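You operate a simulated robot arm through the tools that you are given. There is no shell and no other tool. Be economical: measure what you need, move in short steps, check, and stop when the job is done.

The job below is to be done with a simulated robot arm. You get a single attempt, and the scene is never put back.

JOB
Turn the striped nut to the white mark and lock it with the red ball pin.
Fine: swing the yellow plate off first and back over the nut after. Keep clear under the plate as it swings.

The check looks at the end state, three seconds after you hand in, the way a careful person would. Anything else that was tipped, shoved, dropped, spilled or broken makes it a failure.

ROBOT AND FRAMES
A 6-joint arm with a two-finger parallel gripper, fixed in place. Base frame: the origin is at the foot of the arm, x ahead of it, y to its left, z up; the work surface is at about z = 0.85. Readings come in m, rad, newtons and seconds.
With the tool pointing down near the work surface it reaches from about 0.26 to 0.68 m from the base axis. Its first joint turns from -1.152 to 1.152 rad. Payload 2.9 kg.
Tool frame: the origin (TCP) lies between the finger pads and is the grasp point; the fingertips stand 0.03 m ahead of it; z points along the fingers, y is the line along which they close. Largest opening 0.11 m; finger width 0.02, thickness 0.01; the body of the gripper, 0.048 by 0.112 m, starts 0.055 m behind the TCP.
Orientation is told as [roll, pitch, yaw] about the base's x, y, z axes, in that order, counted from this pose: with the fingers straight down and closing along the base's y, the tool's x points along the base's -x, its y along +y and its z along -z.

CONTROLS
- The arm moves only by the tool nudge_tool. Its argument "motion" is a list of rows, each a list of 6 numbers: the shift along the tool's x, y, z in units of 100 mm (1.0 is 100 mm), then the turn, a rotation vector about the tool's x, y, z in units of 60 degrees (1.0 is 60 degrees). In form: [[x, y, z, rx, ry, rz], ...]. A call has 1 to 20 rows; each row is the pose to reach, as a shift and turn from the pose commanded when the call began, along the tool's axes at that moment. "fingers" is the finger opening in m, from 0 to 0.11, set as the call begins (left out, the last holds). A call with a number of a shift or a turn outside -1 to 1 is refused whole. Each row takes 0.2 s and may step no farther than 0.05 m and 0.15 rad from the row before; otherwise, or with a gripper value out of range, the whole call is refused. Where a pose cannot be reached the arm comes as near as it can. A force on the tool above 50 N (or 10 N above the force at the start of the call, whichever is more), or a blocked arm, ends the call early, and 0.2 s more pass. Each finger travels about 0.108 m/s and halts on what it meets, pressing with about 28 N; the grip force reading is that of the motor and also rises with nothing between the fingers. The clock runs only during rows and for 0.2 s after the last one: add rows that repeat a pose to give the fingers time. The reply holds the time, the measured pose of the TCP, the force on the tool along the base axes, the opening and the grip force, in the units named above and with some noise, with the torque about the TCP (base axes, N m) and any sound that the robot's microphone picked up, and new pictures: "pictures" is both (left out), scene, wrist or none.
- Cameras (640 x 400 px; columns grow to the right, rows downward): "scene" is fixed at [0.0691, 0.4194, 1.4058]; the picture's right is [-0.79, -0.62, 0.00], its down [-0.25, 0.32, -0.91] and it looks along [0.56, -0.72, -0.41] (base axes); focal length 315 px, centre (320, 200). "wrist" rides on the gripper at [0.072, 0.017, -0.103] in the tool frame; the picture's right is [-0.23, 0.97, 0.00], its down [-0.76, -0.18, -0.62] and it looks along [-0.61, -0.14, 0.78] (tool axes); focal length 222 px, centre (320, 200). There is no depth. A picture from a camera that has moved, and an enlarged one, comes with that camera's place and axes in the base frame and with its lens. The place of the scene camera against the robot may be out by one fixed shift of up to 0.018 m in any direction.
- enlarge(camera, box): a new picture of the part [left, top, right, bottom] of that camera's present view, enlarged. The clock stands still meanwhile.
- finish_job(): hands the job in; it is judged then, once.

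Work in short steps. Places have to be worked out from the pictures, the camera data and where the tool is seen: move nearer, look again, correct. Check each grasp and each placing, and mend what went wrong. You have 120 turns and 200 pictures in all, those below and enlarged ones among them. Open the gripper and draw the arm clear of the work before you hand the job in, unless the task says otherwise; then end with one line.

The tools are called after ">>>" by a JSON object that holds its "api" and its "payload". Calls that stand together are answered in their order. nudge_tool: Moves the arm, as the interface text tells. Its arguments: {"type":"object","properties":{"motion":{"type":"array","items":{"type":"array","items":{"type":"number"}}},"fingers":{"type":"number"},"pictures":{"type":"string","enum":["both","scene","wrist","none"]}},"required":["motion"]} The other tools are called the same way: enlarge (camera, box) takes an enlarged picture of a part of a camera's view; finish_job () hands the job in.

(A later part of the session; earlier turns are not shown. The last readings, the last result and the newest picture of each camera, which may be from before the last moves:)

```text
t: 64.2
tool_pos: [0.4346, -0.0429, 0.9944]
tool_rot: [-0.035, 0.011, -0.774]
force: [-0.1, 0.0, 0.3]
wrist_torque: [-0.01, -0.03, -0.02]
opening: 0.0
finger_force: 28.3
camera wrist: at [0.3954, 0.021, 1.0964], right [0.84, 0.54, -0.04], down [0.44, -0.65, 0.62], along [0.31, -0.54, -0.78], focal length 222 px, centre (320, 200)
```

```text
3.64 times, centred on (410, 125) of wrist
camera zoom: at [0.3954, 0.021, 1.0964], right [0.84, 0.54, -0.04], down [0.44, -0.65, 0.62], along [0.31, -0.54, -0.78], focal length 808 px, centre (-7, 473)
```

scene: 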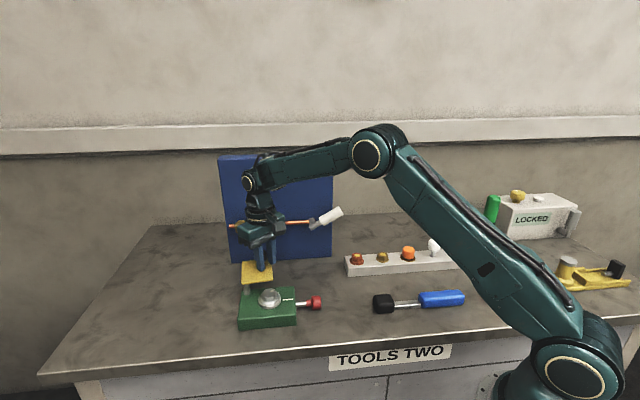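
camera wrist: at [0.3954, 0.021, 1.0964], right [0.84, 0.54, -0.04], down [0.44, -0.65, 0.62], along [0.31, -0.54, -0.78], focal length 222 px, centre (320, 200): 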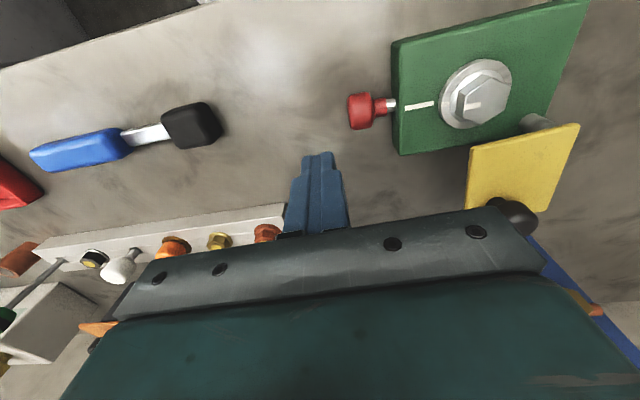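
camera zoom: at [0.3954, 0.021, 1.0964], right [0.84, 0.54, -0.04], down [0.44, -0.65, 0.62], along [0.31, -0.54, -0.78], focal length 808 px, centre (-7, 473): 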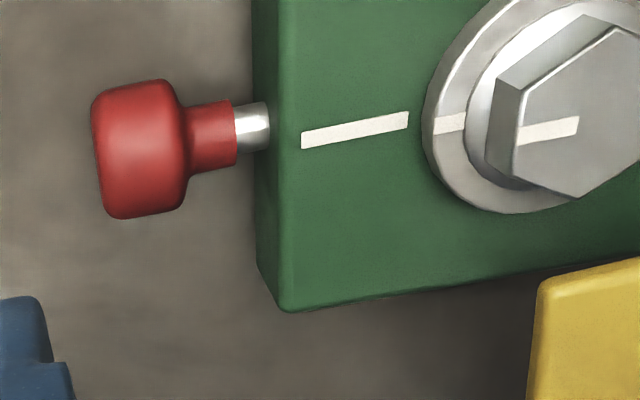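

The pin rests at the same depth. I take another view along the pin axis, with the fingers wide so they don't block the nut, to measure the angle exactly.

>>> {"api": "nudge_tool", "payload": {"motion": [[0, 0.1, 0, -0.033, -0.0105, -0.1], [0, 0.2, 0, -0.033, -0.0105, -0.22], [0, 0.28, 0, -0.033, -0.0105, -0.34], [0, 0.36, 0, -0.033, -0.0105, -0.46], [0, 0.43, 0, -0.033, -0.0105, -0.58], [0, 0.48, 0, -0.033, -0.0105, -0.7], [0, 0.5, 0, -0.033, -0.0105, -0.82]], "fingers": 0.11, "pictures": "none"}}

>>> {"api": "nudge_tool", "payload": {"motion": [[0, 0, 0, 0, 0, -0.125], [0, 0, 0, 0, 0, -0.25], [0, 0, 0, 0, 0, -0.375], [0, 0, 0, 0, 0, -0.5], [0, 0, 0, 0, 0, -0.625], [0, 0, 0, 0, 0, -0.75], [0, 0, 0, 0, 0, -0.88], [0, 0, 0, 0, 0, -0.88]], "fingers": 0.11, "pictures": "wrist"}}

>>> {"api": "enlarge", "payload": {"camera": "wrist", "box": [270, 125, 370, 225]}}

>>> {"api": "enlarge", "payload": {"camera": "wrist", "box": [296, 168, 344, 216]}}

```text
t: 65.8
tool_pos: [0.4684, -0.0092, 0.9904]
tool_rot: [0.01, 0.012, 0.09]
force: [-0.2, 0.0, 0.6]
wrist_torque: [0.01, 0.01, 0.01]
opening: 0.1099
finger_force: 0.1
```

```text
t: 67.5
tool_pos: [0.4698, -0.009, 0.9904]
tool_rot: [0.015, -0.004, 1.01]
force: [-0.1, -0.3, -0.1]
wrist_torque: [-0.05, 0.01, -0.02]
opening: 0.1101
finger_force: 0.2
camera wrist: at [0.4153, -0.0618, 1.0942], right [-0.7, 0.71, 0.01], down [0.56, 0.54, 0.62], along [0.43, 0.45, -0.78], focal length 222 px, centre (320, 200)
```

wrist: 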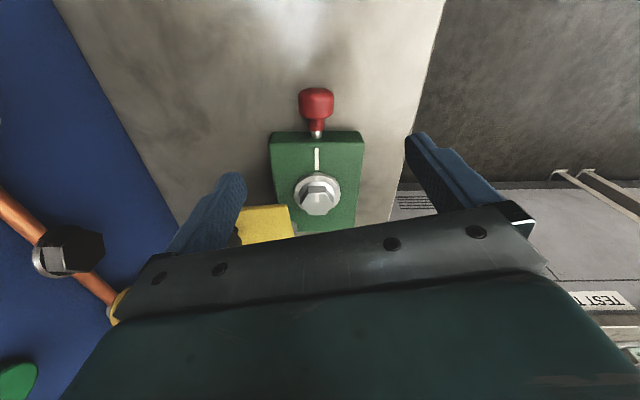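

```text
4.00 times, centred on (320, 175) of wrist
camera zoom: at [0.4153, -0.0618, 1.0942], right [-0.7, 0.71, 0.01], down [0.56, 0.54, 0.62], along [0.43, 0.45, -0.78], focal length 888 px, centre (320, 300)
```

zoom: 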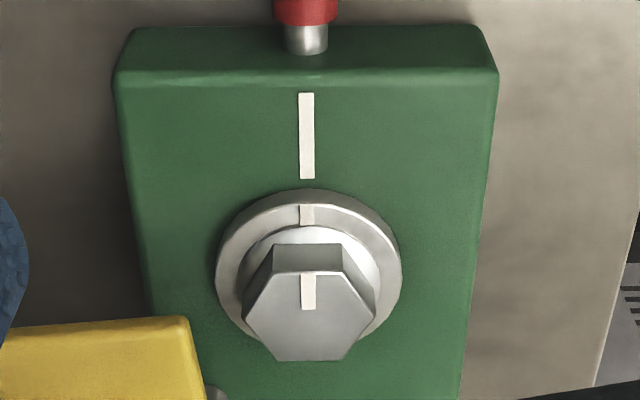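

```text
8.33 times, centred on (320, 192) of wrist
camera zoom: at [0.4153, -0.0618, 1.0942], right [-0.7, 0.71, 0.01], down [0.56, 0.54, 0.62], along [0.43, 0.45, -0.78], focal length 1851 px, centre (320, 267)
```

zoom: 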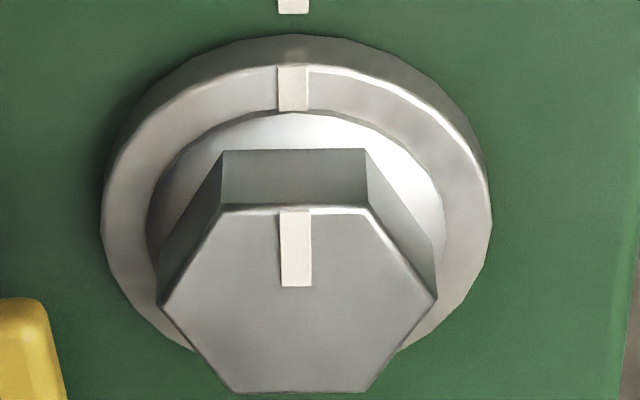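

The nut is within a degree of the mark now, so the pin may already be at full depth. I go back to the nut for a gentle lock test.

>>> {"api": "nudge_tool", "payload": {"motion": [[-0.11, -0.02, 0, 0.014, 0.004, 0.124], [-0.22, -0.04, 0, 0.014, 0.004, 0.247], [-0.33, -0.06, 0, 0.014, 0.004, 0.371], [-0.44, -0.08, 0, 0.014, 0.004, 0.494], [-0.55, -0.1, 0, 0.014, 0.004, 0.618], [-0.66, -0.12, 0, 0.014, 0.004, 0.741], [-0.77, -0.153, 0, 0.014, 0.004, 0.852]], "fingers": 0.055, "pictures": "none"}}

>>> {"api": "nudge_tool", "payload": {"motion": [[0, 0, 0, 0, 0, 0.124], [0, 0, 0, 0, 0, 0.247], [0, 0, 0, 0, 0, 0.371], [0, 0, 0, 0, 0, 0.494], [0, 0, 0, 0, 0, 0.618], [0, 0, 0, 0, 0, 0.741], [0, 0, 0, 0, 0, 0.852], [0, 0, 0, 0, 0, 0.852]], "fingers": 0.055, "pictures": "none"}}

```text
t: 69.2
tool_pos: [0.5233, 0.0486, 0.9923]
tool_rot: [-0.005, 0.007, 0.113]
force: [-0.1, -0.1, 0.4]
wrist_torque: [0.0, -0.02, -0.04]
opening: 0.0549
finger_force: 0.0
```

```text
t: 71.0
tool_pos: [0.5231, 0.0478, 0.99]
tool_rot: [-0.009, 0.001, -0.776]
force: [0.1, -0.3, -0.1]
wrist_torque: [0.02, -0.01, 0.01]
opening: 0.0551
finger_force: 0.0
```

>>> {"api": "nudge_tool", "payload": {"motion": [[0, 0, 0.3, -0.009, 0, 0], [0, 0, 0.55, -0.009, 0, 0], [0, 0, 0.62, -0.009, 0, 0], [0, 0, 0.62, -0.009, 0, 0]], "fingers": 0.055, "pictures": "none"}}

>>> {"api": "nudge_tool", "payload": {"motion": [[0, 0, 0, 0, 0, 0], [0, 0, 0, 0, 0, 0], [0, 0, 0, 0, 0, 0]], "fingers": 0.02, "pictures": "none"}}

>>> {"api": "nudge_tool", "payload": {"motion": [[0, 0, 0, 0, 0, 0.015], [0, 0, 0, 0, 0, 0.03], [0, 0, 0, 0, 0, 0.045], [0, 0, 0, 0, 0, 0.045]], "fingers": 0.02, "pictures": "none"}}

```text
t: 72.0
tool_pos: [0.5241, 0.0476, 0.9285]
tool_rot: [0.003, 0.001, -0.775]
force: [0.6, 0.3, 0.2]
wrist_torque: [-0.04, 0.0, 0.02]
opening: 0.0549
finger_force: 0.1
```

```text
t: 72.8
tool_pos: [0.5237, 0.0485, 0.9289]
tool_rot: [0.003, 0.001, -0.775]
force: [6.7, 5.1, -5.2]
wrist_torque: [-0.02, -0.39, 0.04]
opening: 0.0316
finger_force: 44.8
```

```text
t: 73.8
tool_pos: [0.524, 0.0488, 0.9283]
tool_rot: [0.004, 0.001, -0.822]
force: [19.3, 12.1, -16.2]
wrist_torque: [0.57, 0.03, 0.03]
opening: 0.0319
finger_force: 45.2
```

>>> {"api": "nudge_tool", "payload": {"motion": [[0, 0, 0, 0, 0, 0.02], [0, 0, 0, 0, 0, 0.04], [0, 0, 0, 0, 0, 0.055], [0, 0, 0, 0, 0, 0.055]], "fingers": 0.02, "pictures": "wrist"}}

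>>> {"api": "enlarge", "payload": {"camera": "scene", "box": [240, 275, 300, 315]}}

```text
t: 74.8
tool_pos: [0.5241, 0.0491, 0.9282]
tool_rot: [0.004, 0.001, -0.879]
force: [20.6, 18.5, -20.4]
wrist_torque: [0.39, -0.1, 0.25]
opening: 0.032
finger_force: 45.0
camera wrist: at [0.4887, 0.1159, 1.0317], right [0.9, 0.45, 0.0], down [0.35, -0.7, 0.62], along [0.28, -0.55, -0.78], focal length 222 px, centre (320, 200)
```

wrist: 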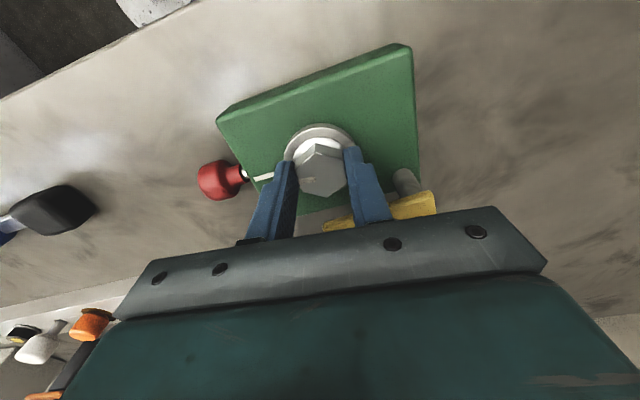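

```text
10.00 times, centred on (270, 295) of scene
camera zoom: at [0.07, 0.4199, 1.4056], right [-0.79, -0.62, 0.0], down [-0.25, 0.32, -0.91], along [0.56, -0.72, -0.41], focal length 3153 px, centre (820, -750)
```

zoom: 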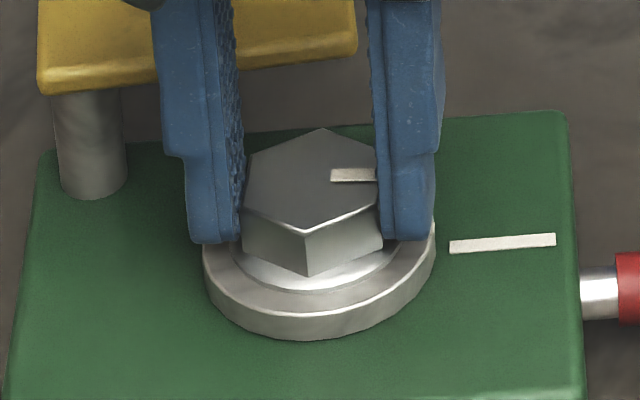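

The nut follows with slightly rising torque (0.25 N m). I try 3° more to see if the pin is catching it.

>>> {"api": "nudge_tool", "payload": {"motion": [[0, 0, 0, 0, 0, 0.02], [0, 0, 0, 0, 0, 0.04], [0, 0, 0, 0, 0, 0.055], [0, 0, 0, 0, 0, 0.055]], "fingers": 0.02, "pictures": "wrist"}}

>>> {"api": "enlarge", "payload": {"camera": "wrist", "box": [230, 90, 410, 210]}}

>>> {"api": "enlarge", "payload": {"camera": "scene", "box": [240, 275, 300, 315]}}

```text
t: 75.8
tool_pos: [0.5243, 0.0497, 0.9282]
tool_rot: [0.004, 0.002, -0.937]
force: [21.3, 18.4, -22.9]
wrist_torque: [0.46, -0.14, 0.27]
opening: 0.0319
finger_force: 45.4
camera wrist: at [0.4927, 0.1178, 1.032], right [0.92, 0.39, 0.0], down [0.31, -0.72, 0.62], along [0.25, -0.57, -0.78], focal length 222 px, centre (320, 200)
```

wrist: 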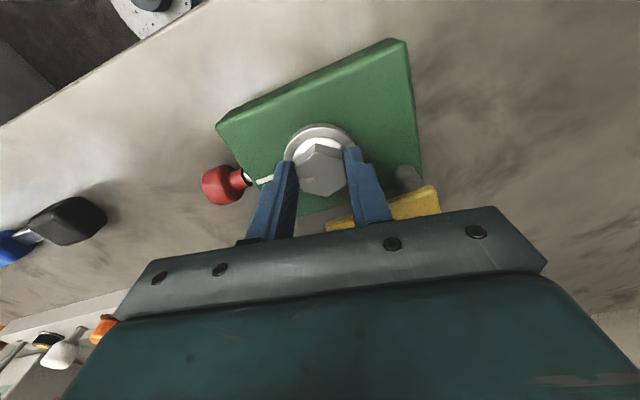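

```text
3.33 times, centred on (320, 150) of wrist
camera zoom: at [0.4927, 0.1178, 1.032], right [0.92, 0.39, 0.0], down [0.31, -0.72, 0.62], along [0.25, -0.57, -0.78], focal length 740 px, centre (320, 367)
```

zoom: 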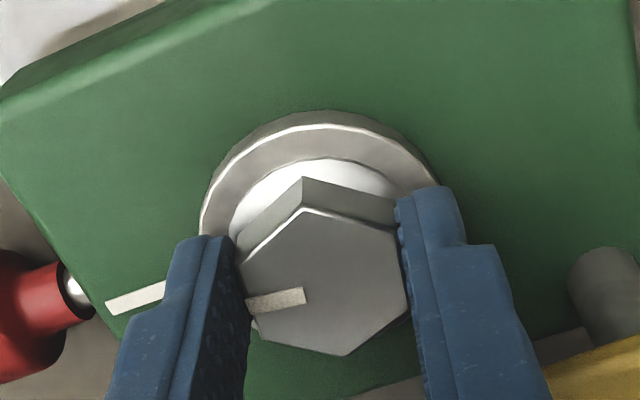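

```text
10.00 times, centred on (270, 295) of scene
camera zoom: at [0.0701, 0.4199, 1.4056], right [-0.79, -0.62, 0.0], down [-0.25, 0.32, -0.91], along [0.56, -0.72, -0.41], focal length 3153 px, centre (820, -750)
```

zoom: 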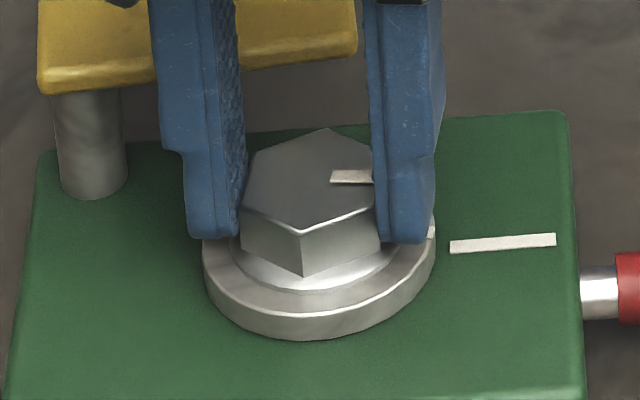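

The nut still turns, so the pin isn't in its hole. Pin axis and mark come out at 45.0°, so exact alignment is tool yaw -0.785 (earlier tries were -0.80 and -0.775). I set that precisely and release.

>>> {"api": "nudge_tool", "payload": {"motion": [[0, 0, 0, 0, 0, -0.04], [0, 0, 0, 0, 0, -0.08], [0, 0, 0, 0, 0, -0.12], [0, 0, 0, 0, 0, -0.145], [0, 0, 0, 0, 0, -0.145], [0, 0, 0, 0, 0, -0.145]], "fingers": 0.02, "pictures": "none"}}

```text
t: 77.2
tool_pos: [0.5233, 0.0482, 0.9294]
tool_rot: [0.006, -0.002, -0.786]
force: [20.6, 13.9, -16.3]
wrist_torque: [-0.18, -0.59, -0.34]
opening: 0.0318
finger_force: 45.2
```

>>> {"api": "nudge_tool", "payload": {"motion": [[0, 0, 0, 0, 0, 0], [0, 0, 0, 0, 0, 0], [0, 0, -0.3, 0, 0, 0], [0, 0, -0.65, 0, 0, 0]], "fingers": 0.055, "pictures": "wrist"}}

>>> {"api": "enlarge", "payload": {"camera": "wrist", "box": [230, 70, 380, 170]}}

>>> {"api": "nudge_tool", "payload": {"motion": [[0, -0.3, 0, 0, 0, 0], [0, -0.65, 0, 0, 0, 0], [-0.034, -1.0, 0, 0, 0, 0], [-0.034, -1.0, 0, 0, 0, 0]], "fingers": 0, "pictures": "none"}}

>>> {"api": "nudge_tool", "payload": {"motion": [[0, -0.2, 0, 0, 0, 0], [0, -0.33, 0, 0, 0, 0], [0, -0.33, 0.35, 0, 0, 0], [0, -0.33, 0.7, 0, 0, 0], [0, -0.33, 0.95, 0, 0, 0], [0, -0.33, 1.0, 0, 0, 0], [0, -0.33, 1.0, 0, 0, 0]], "fingers": 0, "pictures": "wrist"}}

```text
t: 78.2
tool_pos: [0.5235, 0.0476, 0.994]
tool_rot: [0.003, 0.002, -0.786]
force: [-0.2, -0.3, 0.8]
wrist_torque: [0.03, 0.01, 0.05]
opening: 0.0549
finger_force: 0.1
camera wrist: at [0.4818, 0.1116, 1.0981], right [0.85, 0.53, 0.0], down [0.41, -0.67, 0.62], along [0.33, -0.53, -0.78], focal length 222 px, centre (320, 200)
```

wrist: 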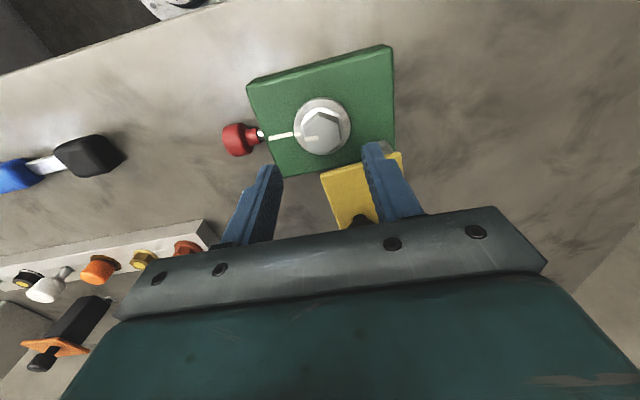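

```text
4.00 times, centred on (305, 120) of wrist
camera zoom: at [0.4818, 0.1116, 1.0981], right [0.85, 0.53, 0.0], down [0.41, -0.67, 0.62], along [0.33, -0.53, -0.78], focal length 888 px, centre (380, 520)
```

zoom: 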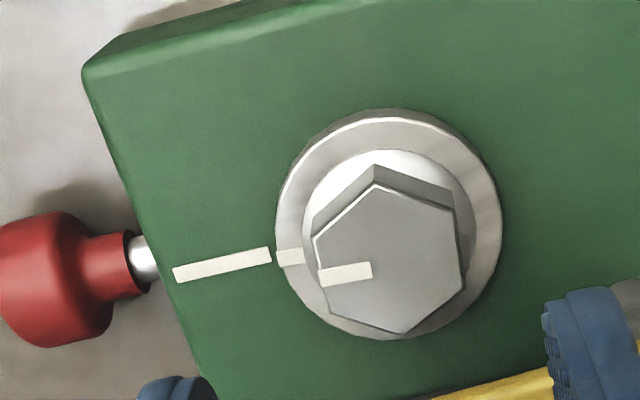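

```text
t: 79.2
tool_pos: [0.4538, -0.0254, 0.993]
tool_rot: [0.002, 0.002, -0.786]
force: [0.7, 0.7, 0.4]
wrist_torque: [0.0, -0.02, 0.0]
opening: 0.0002
finger_force: 27.8
```

```text
t: 80.8
tool_pos: [0.4309, -0.0483, 0.8931]
tool_rot: [0.001, 0.002, -0.785]
force: [0.3, -0.3, -0.9]
wrist_torque: [0.02, -0.02, 0.0]
opening: 0.0
finger_force: 27.6
camera wrist: at [0.3899, 0.0154, 0.9966], right [0.85, 0.53, 0.0], down [0.41, -0.67, 0.62], along [0.33, -0.53, -0.78], focal length 222 px, centre (320, 200)
```

wrist: 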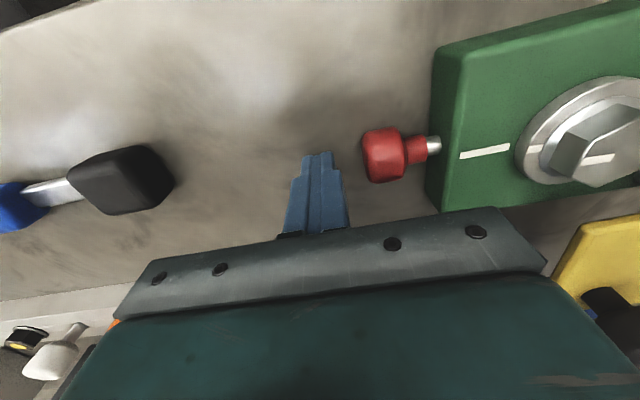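

Now I push the pin again, slowly.

>>> {"api": "nudge_tool", "payload": {"motion": [[0.01, 0.06, 0, 0, 0, 0], [0.01, 0.12, 0, 0, 0, 0], [0.01, 0.16, 0, 0, 0, 0], [0.01, 0.19, 0, 0, 0, 0], [0.01, 0.21, 0, 0, 0, 0], [0.01, 0.23, 0, 0, 0, 0], [0.01, 0.25, 0, 0, 0, 0], [0.01, 0.27, 0, 0, 0, 0], [0.01, 0.29, 0, 0, 0, 0], [0.01, 0.31, 0, 0, 0, 0]], "fingers": 0, "pictures": "wrist"}}

>>> {"api": "enlarge", "payload": {"camera": "scene", "box": [250, 260, 360, 335]}}

```text
t: 82.8
tool_pos: [0.4452, -0.0314, 0.893]
tool_rot: [-0.019, 0.006, -0.802]
force: [-10.1, -8.7, 9.6]
wrist_torque: [-0.04, 0.05, 0.09]
opening: 0.0
finger_force: 28.1
stopped in row 10: the force on the tool passed its limit at 52 N (the readings are from after the stop); the commanded pose is now the measured one
camera wrist: at [0.4069, 0.0328, 0.9963], right [0.86, 0.51, -0.02], down [0.41, -0.67, 0.62], along [0.31, -0.54, -0.78], focal length 222 px, centre (320, 200)
```

wrist: 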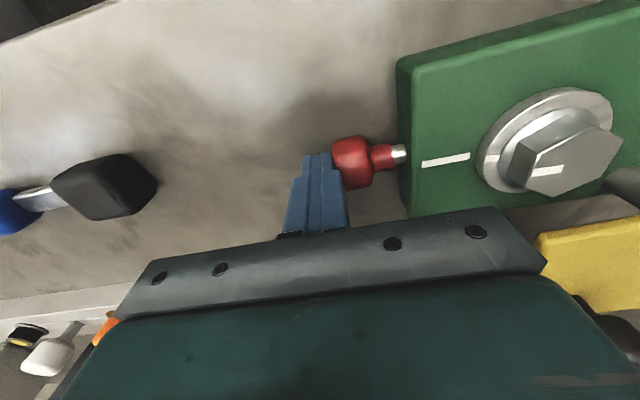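

```text
5.33 times, centred on (305, 298) of scene
camera zoom: at [0.0687, 0.4192, 1.4059], right [-0.79, -0.62, 0.0], down [-0.25, 0.32, -0.91], along [0.57, -0.72, -0.41], focal length 1682 px, centre (400, -320)
```

zoom: 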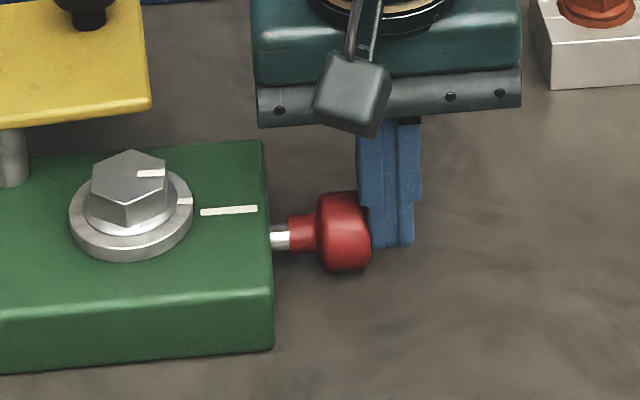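

Same stop again at three angles within a degree of the mark, and the pin springs back a little. It may need a firmer push, so I load it in two careful stages.

>>> {"api": "nudge_tool", "payload": {"motion": [[0, 0.02, 0, 0, 0, 0], [0, 0.04, 0, 0, 0, 0], [0, 0.05, 0, 0, 0, 0], [0, 0.05, 0, 0, 0, 0]], "fingers": 0, "pictures": "none"}}

>>> {"api": "enlarge", "payload": {"camera": "scene", "box": [250, 260, 360, 335]}}

```text
t: 83.8
tool_pos: [0.4454, -0.0317, 0.892]
tool_rot: [-0.027, 0.009, -0.805]
force: [-32.8, -30.7, 16.0]
wrist_torque: [-0.17, 0.27, 0.12]
opening: 0.0002
finger_force: 27.9
```

```text
5.33 times, centred on (305, 298) of scene
camera zoom: at [0.0681, 0.4187, 1.4061], right [-0.79, -0.62, 0.0], down [-0.25, 0.32, -0.91], along [0.57, -0.72, -0.41], focal length 1682 px, centre (400, -320)
```

zoom: 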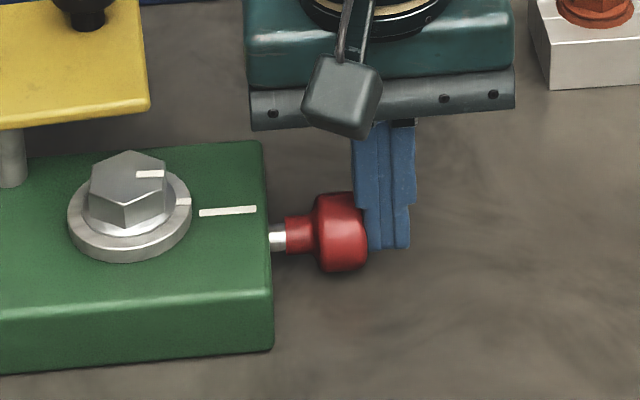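

>>> {"api": "nudge_tool", "payload": {"motion": [[0, 0.006, 0, 0, 0, 0], [0, 0.012, 0, 0, 0, 0], [0, 0.012, 0, 0, 0, 0]], "fingers": 0, "pictures": "none"}}

>>> {"api": "nudge_tool", "payload": {"motion": [[0, 0.006, 0, 0, 0, 0], [0, 0.012, 0, 0, 0, 0], [0, 0.012, 0, 0, 0, 0]], "fingers": 0, "pictures": "wrist"}}

>>> {"api": "enlarge", "payload": {"camera": "scene", "box": [250, 260, 360, 335]}}

```text
t: 84.7
tool_pos: [0.4462, -0.0315, 0.8913]
tool_rot: [-0.031, 0.009, -0.809]
force: [-34.2, -33.9, 6.8]
wrist_torque: [-0.27, 0.31, 0.12]
opening: 0.0
finger_force: 27.4
```

```text
t: 85.5
tool_pos: [0.4474, -0.0314, 0.8914]
tool_rot: [-0.033, 0.007, -0.811]
force: [-32.5, -38.5, -3.4]
wrist_torque: [-0.41, 0.3, 0.07]
opening: 0.0
finger_force: 28.2
camera wrist: at [0.41, 0.0352, 0.9948], right [0.86, 0.51, -0.03], down [0.41, -0.66, 0.62], along [0.29, -0.55, -0.78], focal length 222 px, centre (320, 200)
```

wrist: 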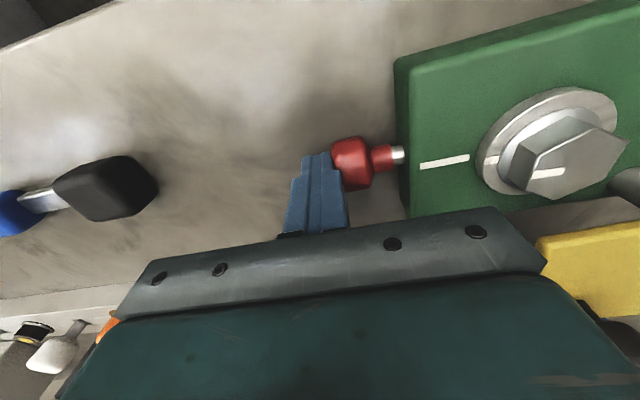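

```text
5.33 times, centred on (305, 298) of scene
camera zoom: at [0.0684, 0.4184, 1.4062], right [-0.79, -0.62, 0.0], down [-0.25, 0.32, -0.91], along [0.57, -0.72, -0.41], focal length 1682 px, centre (400, -320)
```

zoom: 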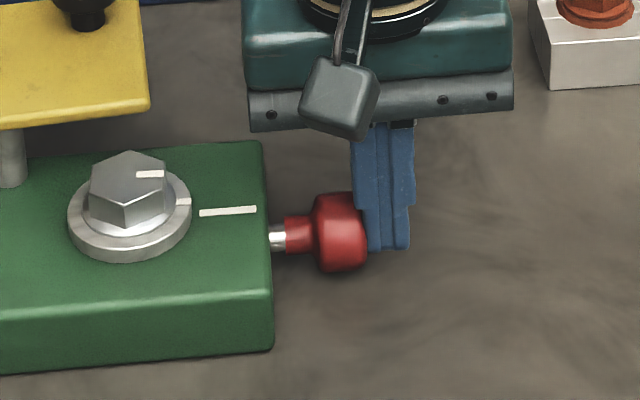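

No snap-in, so it's a hard stop. I back off and return to the nut, nearly at its exact angle, for another lock test with the pin now pushed at exact alignment.

>>> {"api": "nudge_tool", "payload": {"motion": [[0, -0.1, 0, 0, 0, 0], [0, -0.2, 0, 0, 0, 0], [0, -0.2, -0.4, 0, 0, 0], [0, -0.2, -0.8, 0, 0, 0], [0, -0.2, -1.0, 0, 0, 0], [0, -0.2, -1.0, 0, 0, 0]], "fingers": 0, "pictures": "none"}}

>>> {"api": "enlarge", "payload": {"camera": "scene", "box": [235, 270, 335, 330]}}

```text
t: 86.8
tool_pos: [0.4382, -0.0383, 0.9924]
tool_rot: [-0.014, 0.004, -0.799]
force: [-0.1, 0.3, 0.5]
wrist_torque: [-0.02, -0.01, -0.02]
opening: 0.0
finger_force: 28.4
```

```text
6.40 times, centred on (285, 300) of scene
camera zoom: at [0.0691, 0.4194, 1.4058], right [-0.79, -0.62, 0.0], down [-0.25, 0.32, -0.91], along [0.56, -0.72, -0.41], focal length 2018 px, centre (544, -440)
```

zoom: 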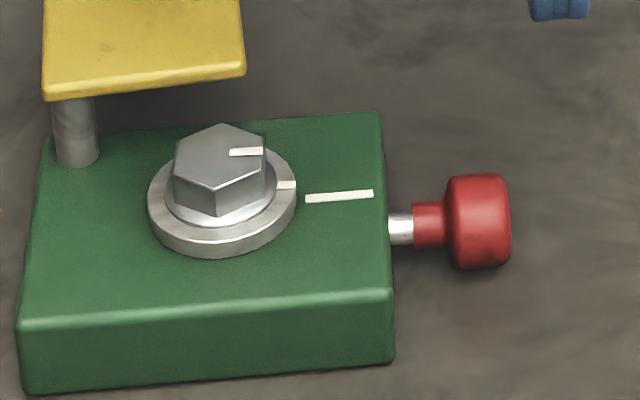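

>>> {"api": "nudge_tool", "payload": {"motion": [[0, 0.35, 0, -0.013, -0.004, -0.013], [0, 0.7, 0, -0.013, -0.004, -0.013], [0.024, 1.0, 0, -0.013, -0.004, -0.013]], "fingers": 0.055, "pictures": "none"}}

>>> {"api": "nudge_tool", "payload": {"motion": [[0, 0.21, 0, 0, 0, 0], [0, 0.21, 0.3, 0, 0, 0], [0, 0.21, 0.58, 0, 0, 0], [0, 0.21, 0.64, 0, 0, 0], [0, 0.21, 0.64, 0, 0, 0]], "fingers": 0.055, "pictures": "none"}}

>>> {"api": "nudge_tool", "payload": {"motion": [[0, 0, 0, 0, 0, 0], [0, 0, 0, 0, 0, 0], [0, 0, 0, 0, 0, 0]], "fingers": 0.02, "pictures": "none"}}

>>> {"api": "nudge_tool", "payload": {"motion": [[0, 0, 0, 0, 0, -0.02], [0, 0, 0, 0, 0, -0.04], [0, 0, 0, 0, 0, -0.04]], "fingers": 0.02, "pictures": "none"}}

>>> {"api": "nudge_tool", "payload": {"motion": [[0, 0, 0, 0, 0, -0.02], [0, 0, 0, 0, 0, -0.04], [0, 0, 0, 0, 0, -0.04]], "fingers": 0.02, "pictures": "wrist"}}

```text
t: 87.7
tool_pos: [0.5094, 0.0317, 0.9906]
tool_rot: [-0.001, 0.0, -0.783]
force: [-0.3, 0.3, -1.0]
wrist_torque: [-0.03, -0.01, -0.01]
opening: 0.0549
finger_force: 0.0
```

```text
t: 88.8
tool_pos: [0.5238, 0.0459, 0.9251]
tool_rot: [0.0, 0.003, -0.783]
force: [0.0, 0.3, -0.1]
wrist_torque: [-0.02, -0.05, 0.01]
opening: 0.0552
finger_force: 0.0
```

```text
t: 89.7
tool_pos: [0.5227, 0.0476, 0.9262]
tool_rot: [0.0, 0.0, -0.783]
force: [9.3, 12.1, -5.7]
wrist_torque: [-0.16, -0.46, -0.32]
opening: 0.0321
finger_force: 45.5
```

```text
t: 90.5
tool_pos: [0.5238, 0.0493, 0.9269]
tool_rot: [0.001, 0.002, -0.737]
force: [15.0, 18.8, -16.0]
wrist_torque: [0.12, -0.35, -0.28]
opening: 0.0321
finger_force: 44.6
```

```text
t: 91.2
tool_pos: [0.5242, 0.0475, 0.9263]
tool_rot: [0.002, 0.002, -0.699]
force: [17.1, 18.5, -23.2]
wrist_torque: [0.27, -0.3, -0.18]
opening: 0.0317
finger_force: 44.9
camera wrist: at [0.4778, 0.108, 1.0298], right [0.8, 0.6, 0.0], down [0.47, -0.63, 0.62], along [0.37, -0.5, -0.78], focal length 222 px, centre (320, 200)
```

wrist: 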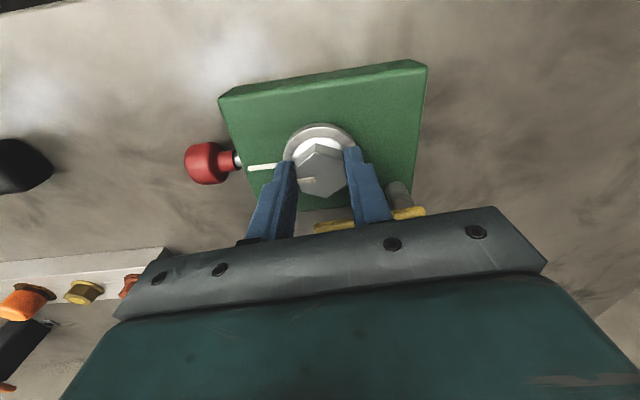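

The nut still turns freely, so I want a decisive check of the pin. I leave the nut and take hold of the ball from above, so I can push and pull it directly.

>>> {"api": "nudge_tool", "payload": {"motion": [[0, 0, 0, 0, 0, 0], [0, 0, 0, 0, 0, 0], [0, 0, -0.35, 0, 0, 0], [0, 0, -0.65, 0, 0, 0]], "fingers": 0.06, "pictures": "none"}}

>>> {"api": "nudge_tool", "payload": {"motion": [[0.01, -0.15, 0, 0, 0, -0.118], [0.02, -0.3, 0, 0, 0, -0.236], [0.03, -0.45, 0, 0, 0, -0.354], [0.04, -0.6, 0, 0, 0, -0.472], [0.05, -0.75, 0, 0, 0, -0.59], [0.055, -0.922, 0, 0, 0, -0.708]], "fingers": 0.06, "pictures": "none"}}

>>> {"api": "nudge_tool", "payload": {"motion": [[0, 0, 0, 0, 0, -0.118], [0, 0, 0, 0, 0, -0.236], [0, 0, 0, 0, 0, -0.354], [0, 0, 0, 0, 0, -0.472], [0, 0, 0, 0, 0, -0.59], [0, 0, 0, 0, 0, -0.708], [0, 0, 0, 0, 0, -0.708]], "fingers": 0.06, "pictures": "wrist"}}

```text
t: 92.2
tool_pos: [0.5246, 0.0463, 0.9935]
tool_rot: [0.0, 0.002, -0.7]
force: [0.0, 0.1, -0.7]
wrist_torque: [0.0, 0.01, 0.01]
opening: 0.0598
finger_force: 0.1
```

```text
t: 93.7
tool_pos: [0.4595, -0.0197, 0.9924]
tool_rot: [0.0, 0.0, 0.046]
force: [0.7, 0.7, 0.5]
wrist_torque: [-0.04, -0.01, 0.01]
opening: 0.0598
finger_force: 0.2
```

```text
t: 95.2
tool_pos: [0.4599, -0.0202, 0.9918]
tool_rot: [0.002, -0.001, 0.785]
force: [1.2, 0.1, 0.3]
wrist_torque: [-0.02, -0.01, -0.01]
opening: 0.0599
finger_force: 0.0
camera wrist: at [0.3952, -0.0582, 1.0957], right [-0.53, 0.85, 0.0], down [0.67, 0.41, 0.62], along [0.53, 0.33, -0.78], focal length 222 px, centre (320, 200)
```

wrist: 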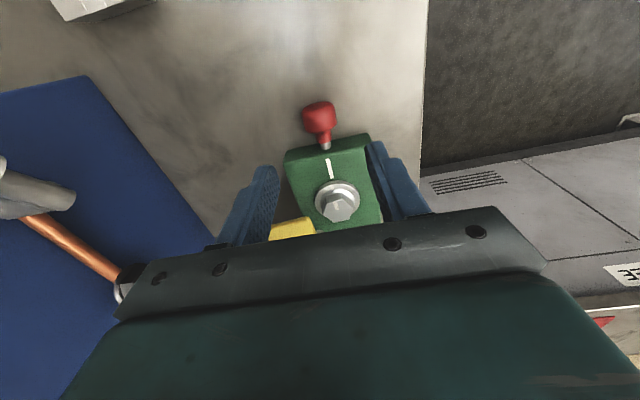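

>>> {"api": "nudge_tool", "payload": {"motion": [[0, 0.012, 0.35, 0, 0, 0], [0, 0.012, 0.7, 0, 0, 0], [0, 0.012, 0.9, 0, 0, 0], [0, 0.012, 1.0, 0, 0, 0], [0, 0.012, 1.0, 0, 0, 0]], "fingers": 0.06, "pictures": "none"}}

>>> {"api": "nudge_tool", "payload": {"motion": [[0, 0, 0.02, 0, 0, 0], [0, 0, 0.02, 0, 0, 0], [0, 0, 0.02, 0, 0, 0]], "fingers": 0.02, "pictures": "wrist"}}

>>> {"api": "enlarge", "payload": {"camera": "scene", "box": [250, 260, 360, 335]}}

```text
t: 96.5
tool_pos: [0.4591, -0.0183, 0.8926]
tool_rot: [-0.001, 0.001, 0.785]
force: [1.1, -0.2, 0.1]
wrist_torque: [0.05, 0.02, -0.01]
opening: 0.0599
finger_force: 0.1
```

```text
t: 97.2
tool_pos: [0.4609, -0.0206, 0.8913]
tool_rot: [-0.003, -0.003, 0.784]
force: [4.4, -9.5, 16.8]
wrist_torque: [-0.59, 0.13, 1.0]
opening: 0.0323
finger_force: 44.7
camera wrist: at [0.3951, -0.0585, 0.9945], right [-0.53, 0.85, 0.0], down [0.66, 0.41, 0.63], along [0.53, 0.33, -0.78], focal length 222 px, centre (320, 200)
```

wrist: 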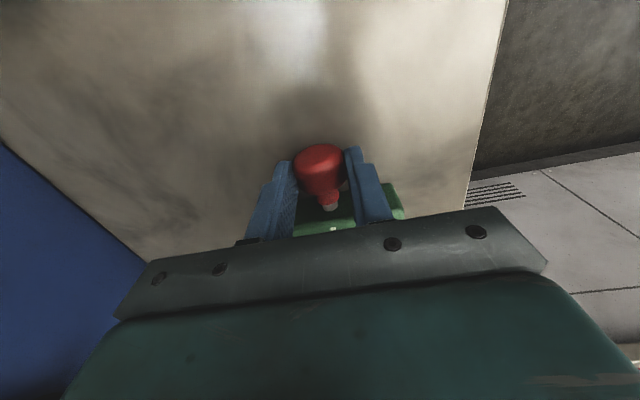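

```text
5.33 times, centred on (305, 298) of scene
camera zoom: at [0.069, 0.4192, 1.4059], right [-0.79, -0.62, 0.0], down [-0.25, 0.32, -0.91], along [0.56, -0.72, -0.41], focal length 1682 px, centre (400, -320)
```

zoom: 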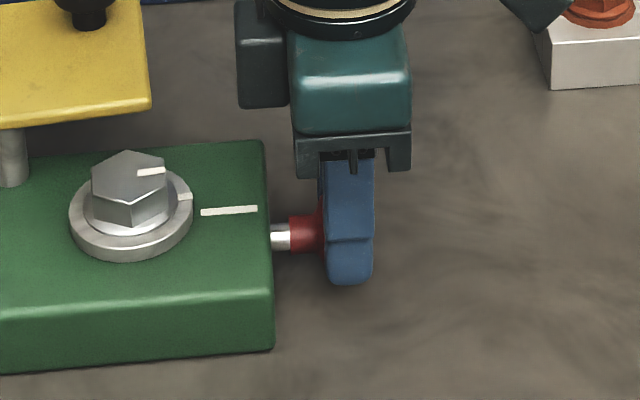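

The ball is gripped. I push a few mm to read the stop, then pull it out 12 mm.

>>> {"api": "nudge_tool", "payload": {"motion": [[-0.02, 0, 0, 0, 0, 0], [-0.04, 0, 0, 0, 0, 0], [-0.04, 0, 0, 0, 0, 0]], "fingers": 0.02, "pictures": "none"}}

>>> {"api": "nudge_tool", "payload": {"motion": [[0.04, 0, 0, 0, 0, 0], [0.08, 0, 0, 0, 0, 0], [0.12, 0, 0, 0, 0, 0], [0.16, 0, 0, 0, 0, 0], [0.16, 0, 0, 0, 0, 0]], "fingers": 0.02, "pictures": "none"}}

>>> {"api": "enlarge", "payload": {"camera": "scene", "box": [250, 260, 360, 335]}}

```text
t: 98.0
tool_pos: [0.4617, -0.0187, 0.8896]
tool_rot: [-0.001, 0.005, 0.777]
force: [-3.6, -27.2, 21.8]
wrist_torque: [-0.6, 0.02, 0.83]
opening: 0.0329
finger_force: 44.9
```

```text
t: 99.2
tool_pos: [0.4516, -0.0277, 0.8898]
tool_rot: [-0.002, -0.002, 0.781]
force: [19.5, -17.9, -16.6]
wrist_torque: [0.52, -1.1, 1.03]
opening: 0.0328
finger_force: 45.5
```

```text
5.33 times, centred on (305, 298) of scene
camera zoom: at [0.0698, 0.4189, 1.4059], right [-0.79, -0.62, 0.0], down [-0.25, 0.32, -0.91], along [0.56, -0.72, -0.41], focal length 1682 px, centre (400, -320)
```

zoom: 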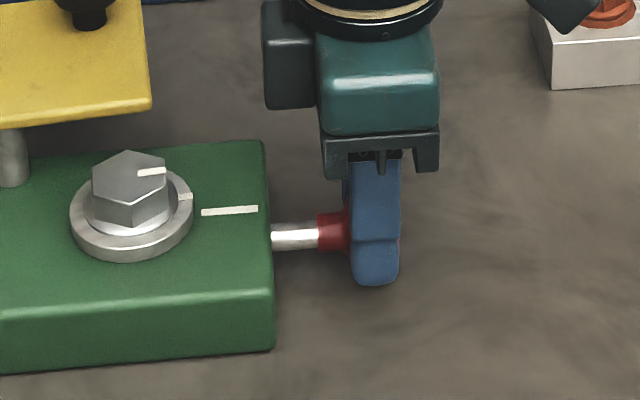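

>>> {"api": "nudge_tool", "payload": {"motion": [[-0.04, -0.03, 0, 0, 0, 0], [-0.07, -0.03, 0, 0, 0, 0], [-0.1, -0.03, 0, 0, 0, 0], [-0.1, -0.03, 0, 0, 0, 0]], "fingers": 0.02, "pictures": "none"}}

>>> {"api": "nudge_tool", "payload": {"motion": [[-0.02, 0, 0, 0, 0, 0], [-0.04, 0, 0, 0, 0, 0], [-0.06, 0, 0, 0, 0, 0], [-0.08, 0, 0, 0, 0, 0], [-0.1, 0, 0, 0, 0, 0], [-0.1, 0, 0, 0, 0, 0]], "fingers": 0.02, "pictures": "none"}}

>>> {"api": "enlarge", "payload": {"camera": "scene", "box": [250, 260, 360, 335]}}

```text
t: 100.2
tool_pos: [0.4599, -0.0208, 0.8898]
tool_rot: [0.005, 0.001, 0.785]
force: [5.8, -5.2, -16.7]
wrist_torque: [-0.36, 0.17, 0.93]
opening: 0.0325
finger_force: 45.1
```

```text
t: 101.7
tool_pos: [0.4648, -0.0153, 0.8894]
tool_rot: [0.006, 0.008, 0.779]
force: [-24.3, -17.0, 6.1]
wrist_torque: [-0.38, 0.58, 0.93]
opening: 0.0325
finger_force: 44.8
```

```text
5.33 times, centred on (305, 298) of scene
camera zoom: at [0.0685, 0.419, 1.406], right [-0.79, -0.62, 0.0], down [-0.25, 0.32, -0.91], along [0.57, -0.72, -0.41], focal length 1682 px, centre (400, -320)
```

zoom: 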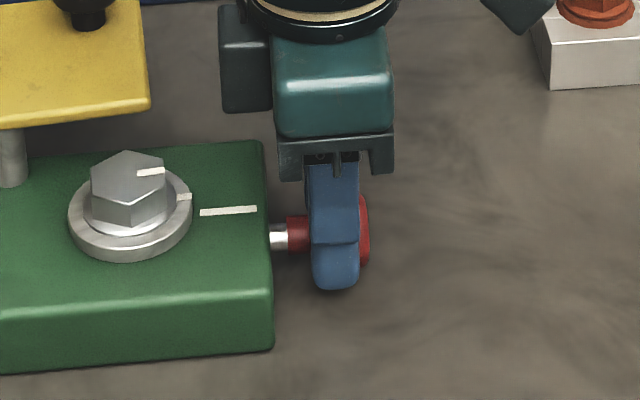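

It stops at the same depth even 5° off. For a decisive test I pull the pin well out and then try it with the nut clearly misaligned.

>>> {"api": "nudge_tool", "payload": {"motion": [[0.05, 0, 0, 0, 0, 0], [0.1, 0, 0, 0, 0, 0], [0.15, 0, 0, 0, 0, 0], [0.2, 0, 0, 0, 0, 0], [0.23, 0, 0, 0, 0, 0], [0.23, 0, 0, 0, 0, 0]], "fingers": 0.02, "pictures": "none"}}

>>> {"api": "nudge_tool", "payload": {"motion": [[0, 0, 0, 0, 0, 0], [0, 0, 0, 0, 0, 0], [0, 0, -0.4, 0, 0, 0], [0, 0, -0.8, 0, 0, 0], [0, 0, -1.0, 0, 0, 0], [0, 0, -1.0, 0, 0, 0]], "fingers": 0.06, "pictures": "wrist"}}

>>> {"api": "enlarge", "payload": {"camera": "scene", "box": [235, 270, 335, 330]}}

```text
t: 103.0
tool_pos: [0.4522, -0.0294, 0.8916]
tool_rot: [-0.001, -0.005, 0.786]
force: [9.4, 15.3, -22.2]
wrist_torque: [0.43, -0.51, -0.74]
opening: 0.0326
finger_force: 45.1
```

```text
t: 104.5
tool_pos: [0.4481, -0.0311, 0.9908]
tool_rot: [0.002, 0.0, 0.783]
force: [-0.6, 0.2, -0.1]
wrist_torque: [0.01, 0.0, 0.0]
opening: 0.06
finger_force: 0.0
camera wrist: at [0.3832, -0.0699, 1.0937], right [-0.53, 0.85, 0.0], down [0.67, 0.41, 0.62], along [0.53, 0.33, -0.78], focal length 222 px, centre (320, 200)
```

wrist: 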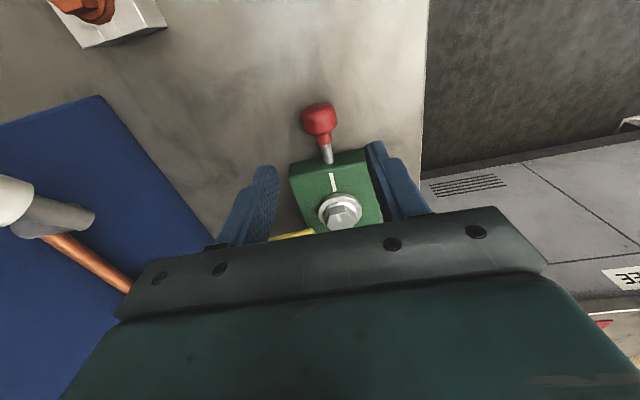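

```text
6.40 times, centred on (285, 300) of scene
camera zoom: at [0.0691, 0.4194, 1.4058], right [-0.79, -0.62, 0.0], down [-0.25, 0.32, -0.91], along [0.56, -0.72, -0.41], focal length 2018 px, centre (544, -440)
```

zoom: 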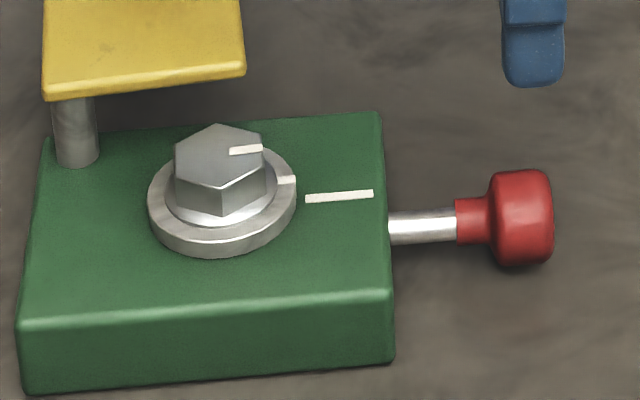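

The pin is fully out (its original place). Now I turn the nut about 15° further off, reading the torque with the pin out.

>>> {"api": "nudge_tool", "payload": {"motion": [[-0.1, 0, 0, 0, 0, 0.118], [-0.2, 0, 0, 0, 0, 0.236], [-0.3, 0, 0, 0, 0, 0.354], [-0.4, 0, 0, 0, 0, 0.472], [-0.5, 0, 0, 0, 0, 0.59], [-0.55, 0, 0, 0, 0, 0.708]], "fingers": 0.055, "pictures": "none"}}

>>> {"api": "nudge_tool", "payload": {"motion": [[-0.07, 0.07, 0, 0, 0, 0.118], [-0.14, 0.14, 0, 0, 0, 0.236], [-0.21, 0.21, 0, 0, 0, 0.354], [-0.28, 0.28, 0, 0, 0, 0.472], [-0.35, 0.35, 0, 0, 0, 0.59], [-0.38, 0.388, 0, 0, 0, 0.708], [-0.38, 0.388, 0.3, 0, 0, 0.708], [-0.38, 0.388, 0.55, 0, 0, 0.708], [-0.38, 0.388, 0.63, 0, 0, 0.708], [-0.38, 0.388, 0.63, 0, 0, 0.708]], "fingers": 0.055, "pictures": "none"}}

>>> {"api": "nudge_tool", "payload": {"motion": [[0, 0, 0, 0, 0, 0], [0, 0, 0, 0, 0, 0], [0, 0, 0, 0, 0, 0]], "fingers": 0.02, "pictures": "none"}}

>>> {"api": "nudge_tool", "payload": {"motion": [[0, 0, 0, 0, 0, -0.06], [0, 0, 0, 0, 0, -0.12], [0, 0, 0, 0, 0, -0.12]], "fingers": 0.02, "pictures": "none"}}

>>> {"api": "nudge_tool", "payload": {"motion": [[0, 0, 0, 0, 0, -0.06], [0, 0, 0, 0, 0, -0.12], [0, 0, 0, 0, 0, -0.12]], "fingers": 0.02, "pictures": "wrist"}}

```text
t: 105.8
tool_pos: [0.4899, 0.0071, 0.9898]
tool_rot: [0.001, 0.002, 0.039]
force: [-0.4, -0.5, 0.6]
wrist_torque: [-0.02, 0.0, -0.02]
opening: 0.0549
finger_force: 0.2
```

```text
t: 108.0
tool_pos: [0.5271, 0.0488, 0.9253]
tool_rot: [-0.001, 0.003, -0.701]
force: [-0.3, -0.1, 0.5]
wrist_torque: [0.0, 0.01, 0.01]
opening: 0.0552
finger_force: 0.0
```

```text
t: 108.8
tool_pos: [0.5261, 0.0468, 0.9287]
tool_rot: [-0.002, 0.001, -0.702]
force: [-3.8, -6.5, -1.7]
wrist_torque: [-0.19, -0.05, -0.01]
opening: 0.0316
finger_force: 44.3
```

```text
t: 109.7
tool_pos: [0.5254, 0.0468, 0.9265]
tool_rot: [-0.002, 0.003, -0.574]
force: [-12.5, -9.3, -11.3]
wrist_torque: [-0.71, -0.72, -0.03]
opening: 0.0317
finger_force: 44.8
```

```text
t: 110.5
tool_pos: [0.5249, 0.0471, 0.9267]
tool_rot: [-0.002, 0.005, -0.448]
force: [-12.6, -11.5, -17.0]
wrist_torque: [-0.38, -0.08, -0.05]
opening: 0.0315
finger_force: 45.2
camera wrist: at [0.4657, 0.0942, 1.0297], right [0.63, 0.78, 0.0], down [0.61, -0.49, 0.62], along [0.48, -0.39, -0.78], focal length 222 px, centre (320, 200)
```

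wrist: 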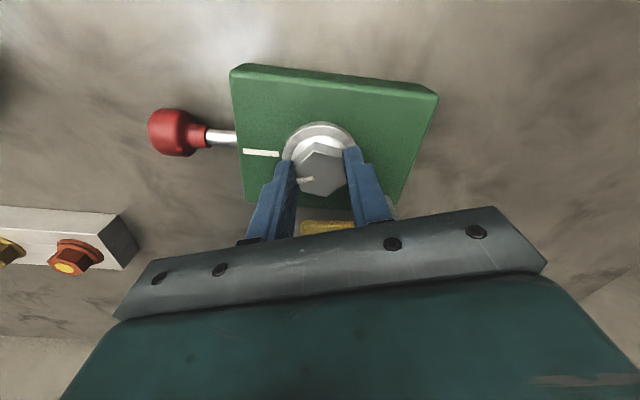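

With the pin out the nut turns with no friction torque, so the seated pin does act on the nut. Now I push the pin with the nut 20° off to compare the stop depth.

>>> {"api": "nudge_tool", "payload": {"motion": [[0, 0, 0, 0, 0, 0], [0, 0, 0, 0, 0, 0], [0, 0, -0.35, 0, 0, 0], [0, 0, -0.65, 0, 0, 0], [0, 0, -0.65, 0, 0, 0.12], [0, 0, -0.65, 0, 0, 0.24], [0, 0, -0.65, 0, 0, 0.32], [0, 0, -0.65, 0, 0, 0.32]], "fingers": 0.055, "pictures": "none"}}

>>> {"api": "nudge_tool", "payload": {"motion": [[0, -0.35, 0, 0, 0, 0], [0, -0.7, 0, 0, 0, 0], [0, -1.0, 0, 0, 0, 0], [0, -1.0, 0, 0, 0, 0]], "fingers": 0, "pictures": "none"}}

```text
t: 112.2
tool_pos: [0.5258, 0.0473, 0.9911]
tool_rot: [-0.001, 0.002, -0.784]
force: [0.3, 0.1, -0.3]
wrist_torque: [0.01, -0.05, -0.01]
opening: 0.0551
finger_force: 0.0
```

```text
t: 113.2
tool_pos: [0.4539, -0.0215, 0.9924]
tool_rot: [-0.001, -0.001, -0.784]
force: [-1.2, -0.6, 0.0]
wrist_torque: [0.02, -0.01, 0.01]
opening: 0.0001
finger_force: 27.9
```

>>> {"api": "nudge_tool", "payload": {"motion": [[-0.035, -0.25, 0, 0, 0, 0], [-0.035, -0.5, 0, 0, 0, 0], [-0.035, -0.5, 0.35, 0, 0, 0], [-0.035, -0.5, 0.7, 0, 0, 0], [-0.035, -0.5, 0.95, 0, 0, 0], [-0.035, -0.5, 1.0, 0, 0, 0], [-0.035, -0.5, 1.0, 0, 0, 0]], "fingers": 0, "pictures": "none"}}

>>> {"api": "nudge_tool", "payload": {"motion": [[0, 0.07, 0, 0, 0, 0], [0, 0.13, 0, 0, 0, 0], [0, 0.17, 0, 0, 0, 0], [0, 0.21, 0, 0, 0, 0], [0, 0.25, 0, 0, 0, 0], [0, 0.28, 0, 0, 0, 0], [0, 0.31, 0, 0, 0, 0], [0, 0.34, 0, 0, 0, 0], [0, 0.37, 0, 0, 0, 0], [0, 0.39, 0, 0, 0, 0]], "fingers": 0, "pictures": "wrist"}}

>>> {"api": "enlarge", "payload": {"camera": "scene", "box": [235, 270, 335, 330]}}

```text
t: 114.8
tool_pos: [0.4224, -0.0606, 0.8921]
tool_rot: [-0.002, 0.0, -0.785]
force: [-0.1, -1.1, -0.3]
wrist_torque: [0.01, 0.02, -0.03]
opening: 0.0
finger_force: 27.8
```

```text
t: 117.0
tool_pos: [0.4488, -0.0349, 0.8918]
tool_rot: [-0.006, 0.002, -0.79]
force: [-15.3, -17.0, 6.8]
wrist_torque: [-0.32, 0.25, -0.06]
opening: 0.0
finger_force: 27.8
camera wrist: at [0.4077, 0.0293, 0.996], right [0.85, 0.53, -0.01], down [0.41, -0.66, 0.62], along [0.32, -0.53, -0.78], focal length 222 px, centre (320, 200)
```

wrist: 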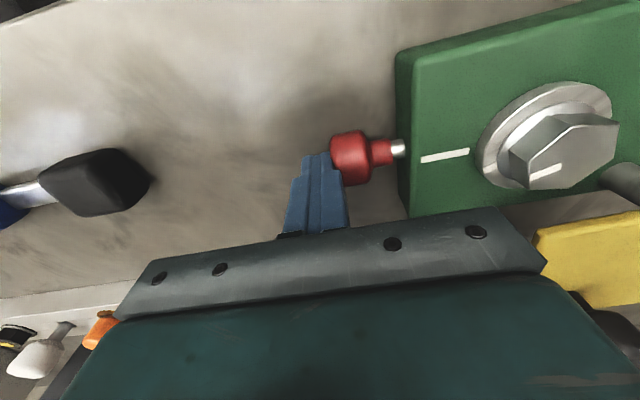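

```text
6.40 times, centred on (285, 300) of scene
camera zoom: at [0.0687, 0.419, 1.406], right [-0.79, -0.62, 0.0], down [-0.25, 0.32, -0.91], along [0.56, -0.72, -0.41], focal length 2018 px, centre (544, -440)
```

zoom: 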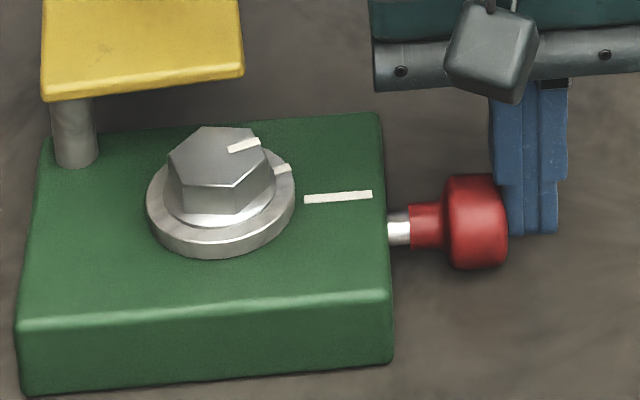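

Under load it's at a similar depth even 20° off. I back off and measure the resting depth closely.

>>> {"api": "nudge_tool", "payload": {"motion": [[0, -0.1, 0, 0, 0, 0], [0, -0.2, 0, 0, 0, 0], [0, -0.2, -0.4, 0, 0, 0], [0, -0.2, -0.8, 0, 0, 0], [0, -0.2, -1.0, 0, 0, 0], [0, -0.2, -1.0, 0, 0, 0]], "fingers": 0, "pictures": "none"}}

>>> {"api": "enlarge", "payload": {"camera": "scene", "box": [235, 270, 335, 330]}}

```text
t: 118.5
tool_pos: [0.4351, -0.047, 0.9908]
tool_rot: [-0.001, 0.002, -0.784]
force: [0.4, -0.8, 0.0]
wrist_torque: [0.01, -0.01, 0.02]
opening: 0.0
finger_force: 27.9
```

```text
6.40 times, centred on (285, 300) of scene
camera zoom: at [0.0691, 0.4194, 1.4058], right [-0.79, -0.62, 0.0], down [-0.25, 0.32, -0.91], along [0.56, -0.72, -0.41], focal length 2018 px, centre (544, -440)
```

zoom: 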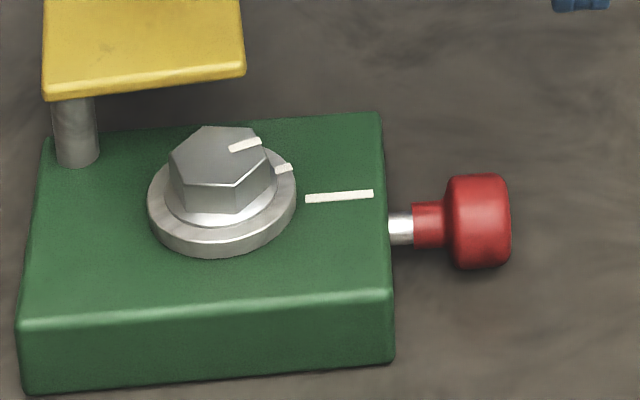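

The depth is identical, so the pin's stop doesn't depend on the nut angle: this is its end of travel. I grip the nut again and turn it back to the mark in steps, reading torque along the way.

>>> {"api": "nudge_tool", "payload": {"motion": [[0, 0.35, 0, 0, 0, -0.1], [0, 0.7, 0, 0, 0, -0.2], [-0.01, 1.0, 0, 0, 0, -0.32], [-0.01, 1.0, 0, 0, 0, -0.32]], "fingers": 0.055, "pictures": "none"}}

```text
t: 119.5
tool_pos: [0.5066, 0.0247, 0.9926]
tool_rot: [0.0, 0.002, -0.448]
force: [0.1, -0.5, 0.9]
wrist_torque: [0.0, 0.0, -0.02]
opening: 0.0549
finger_force: 0.0
```

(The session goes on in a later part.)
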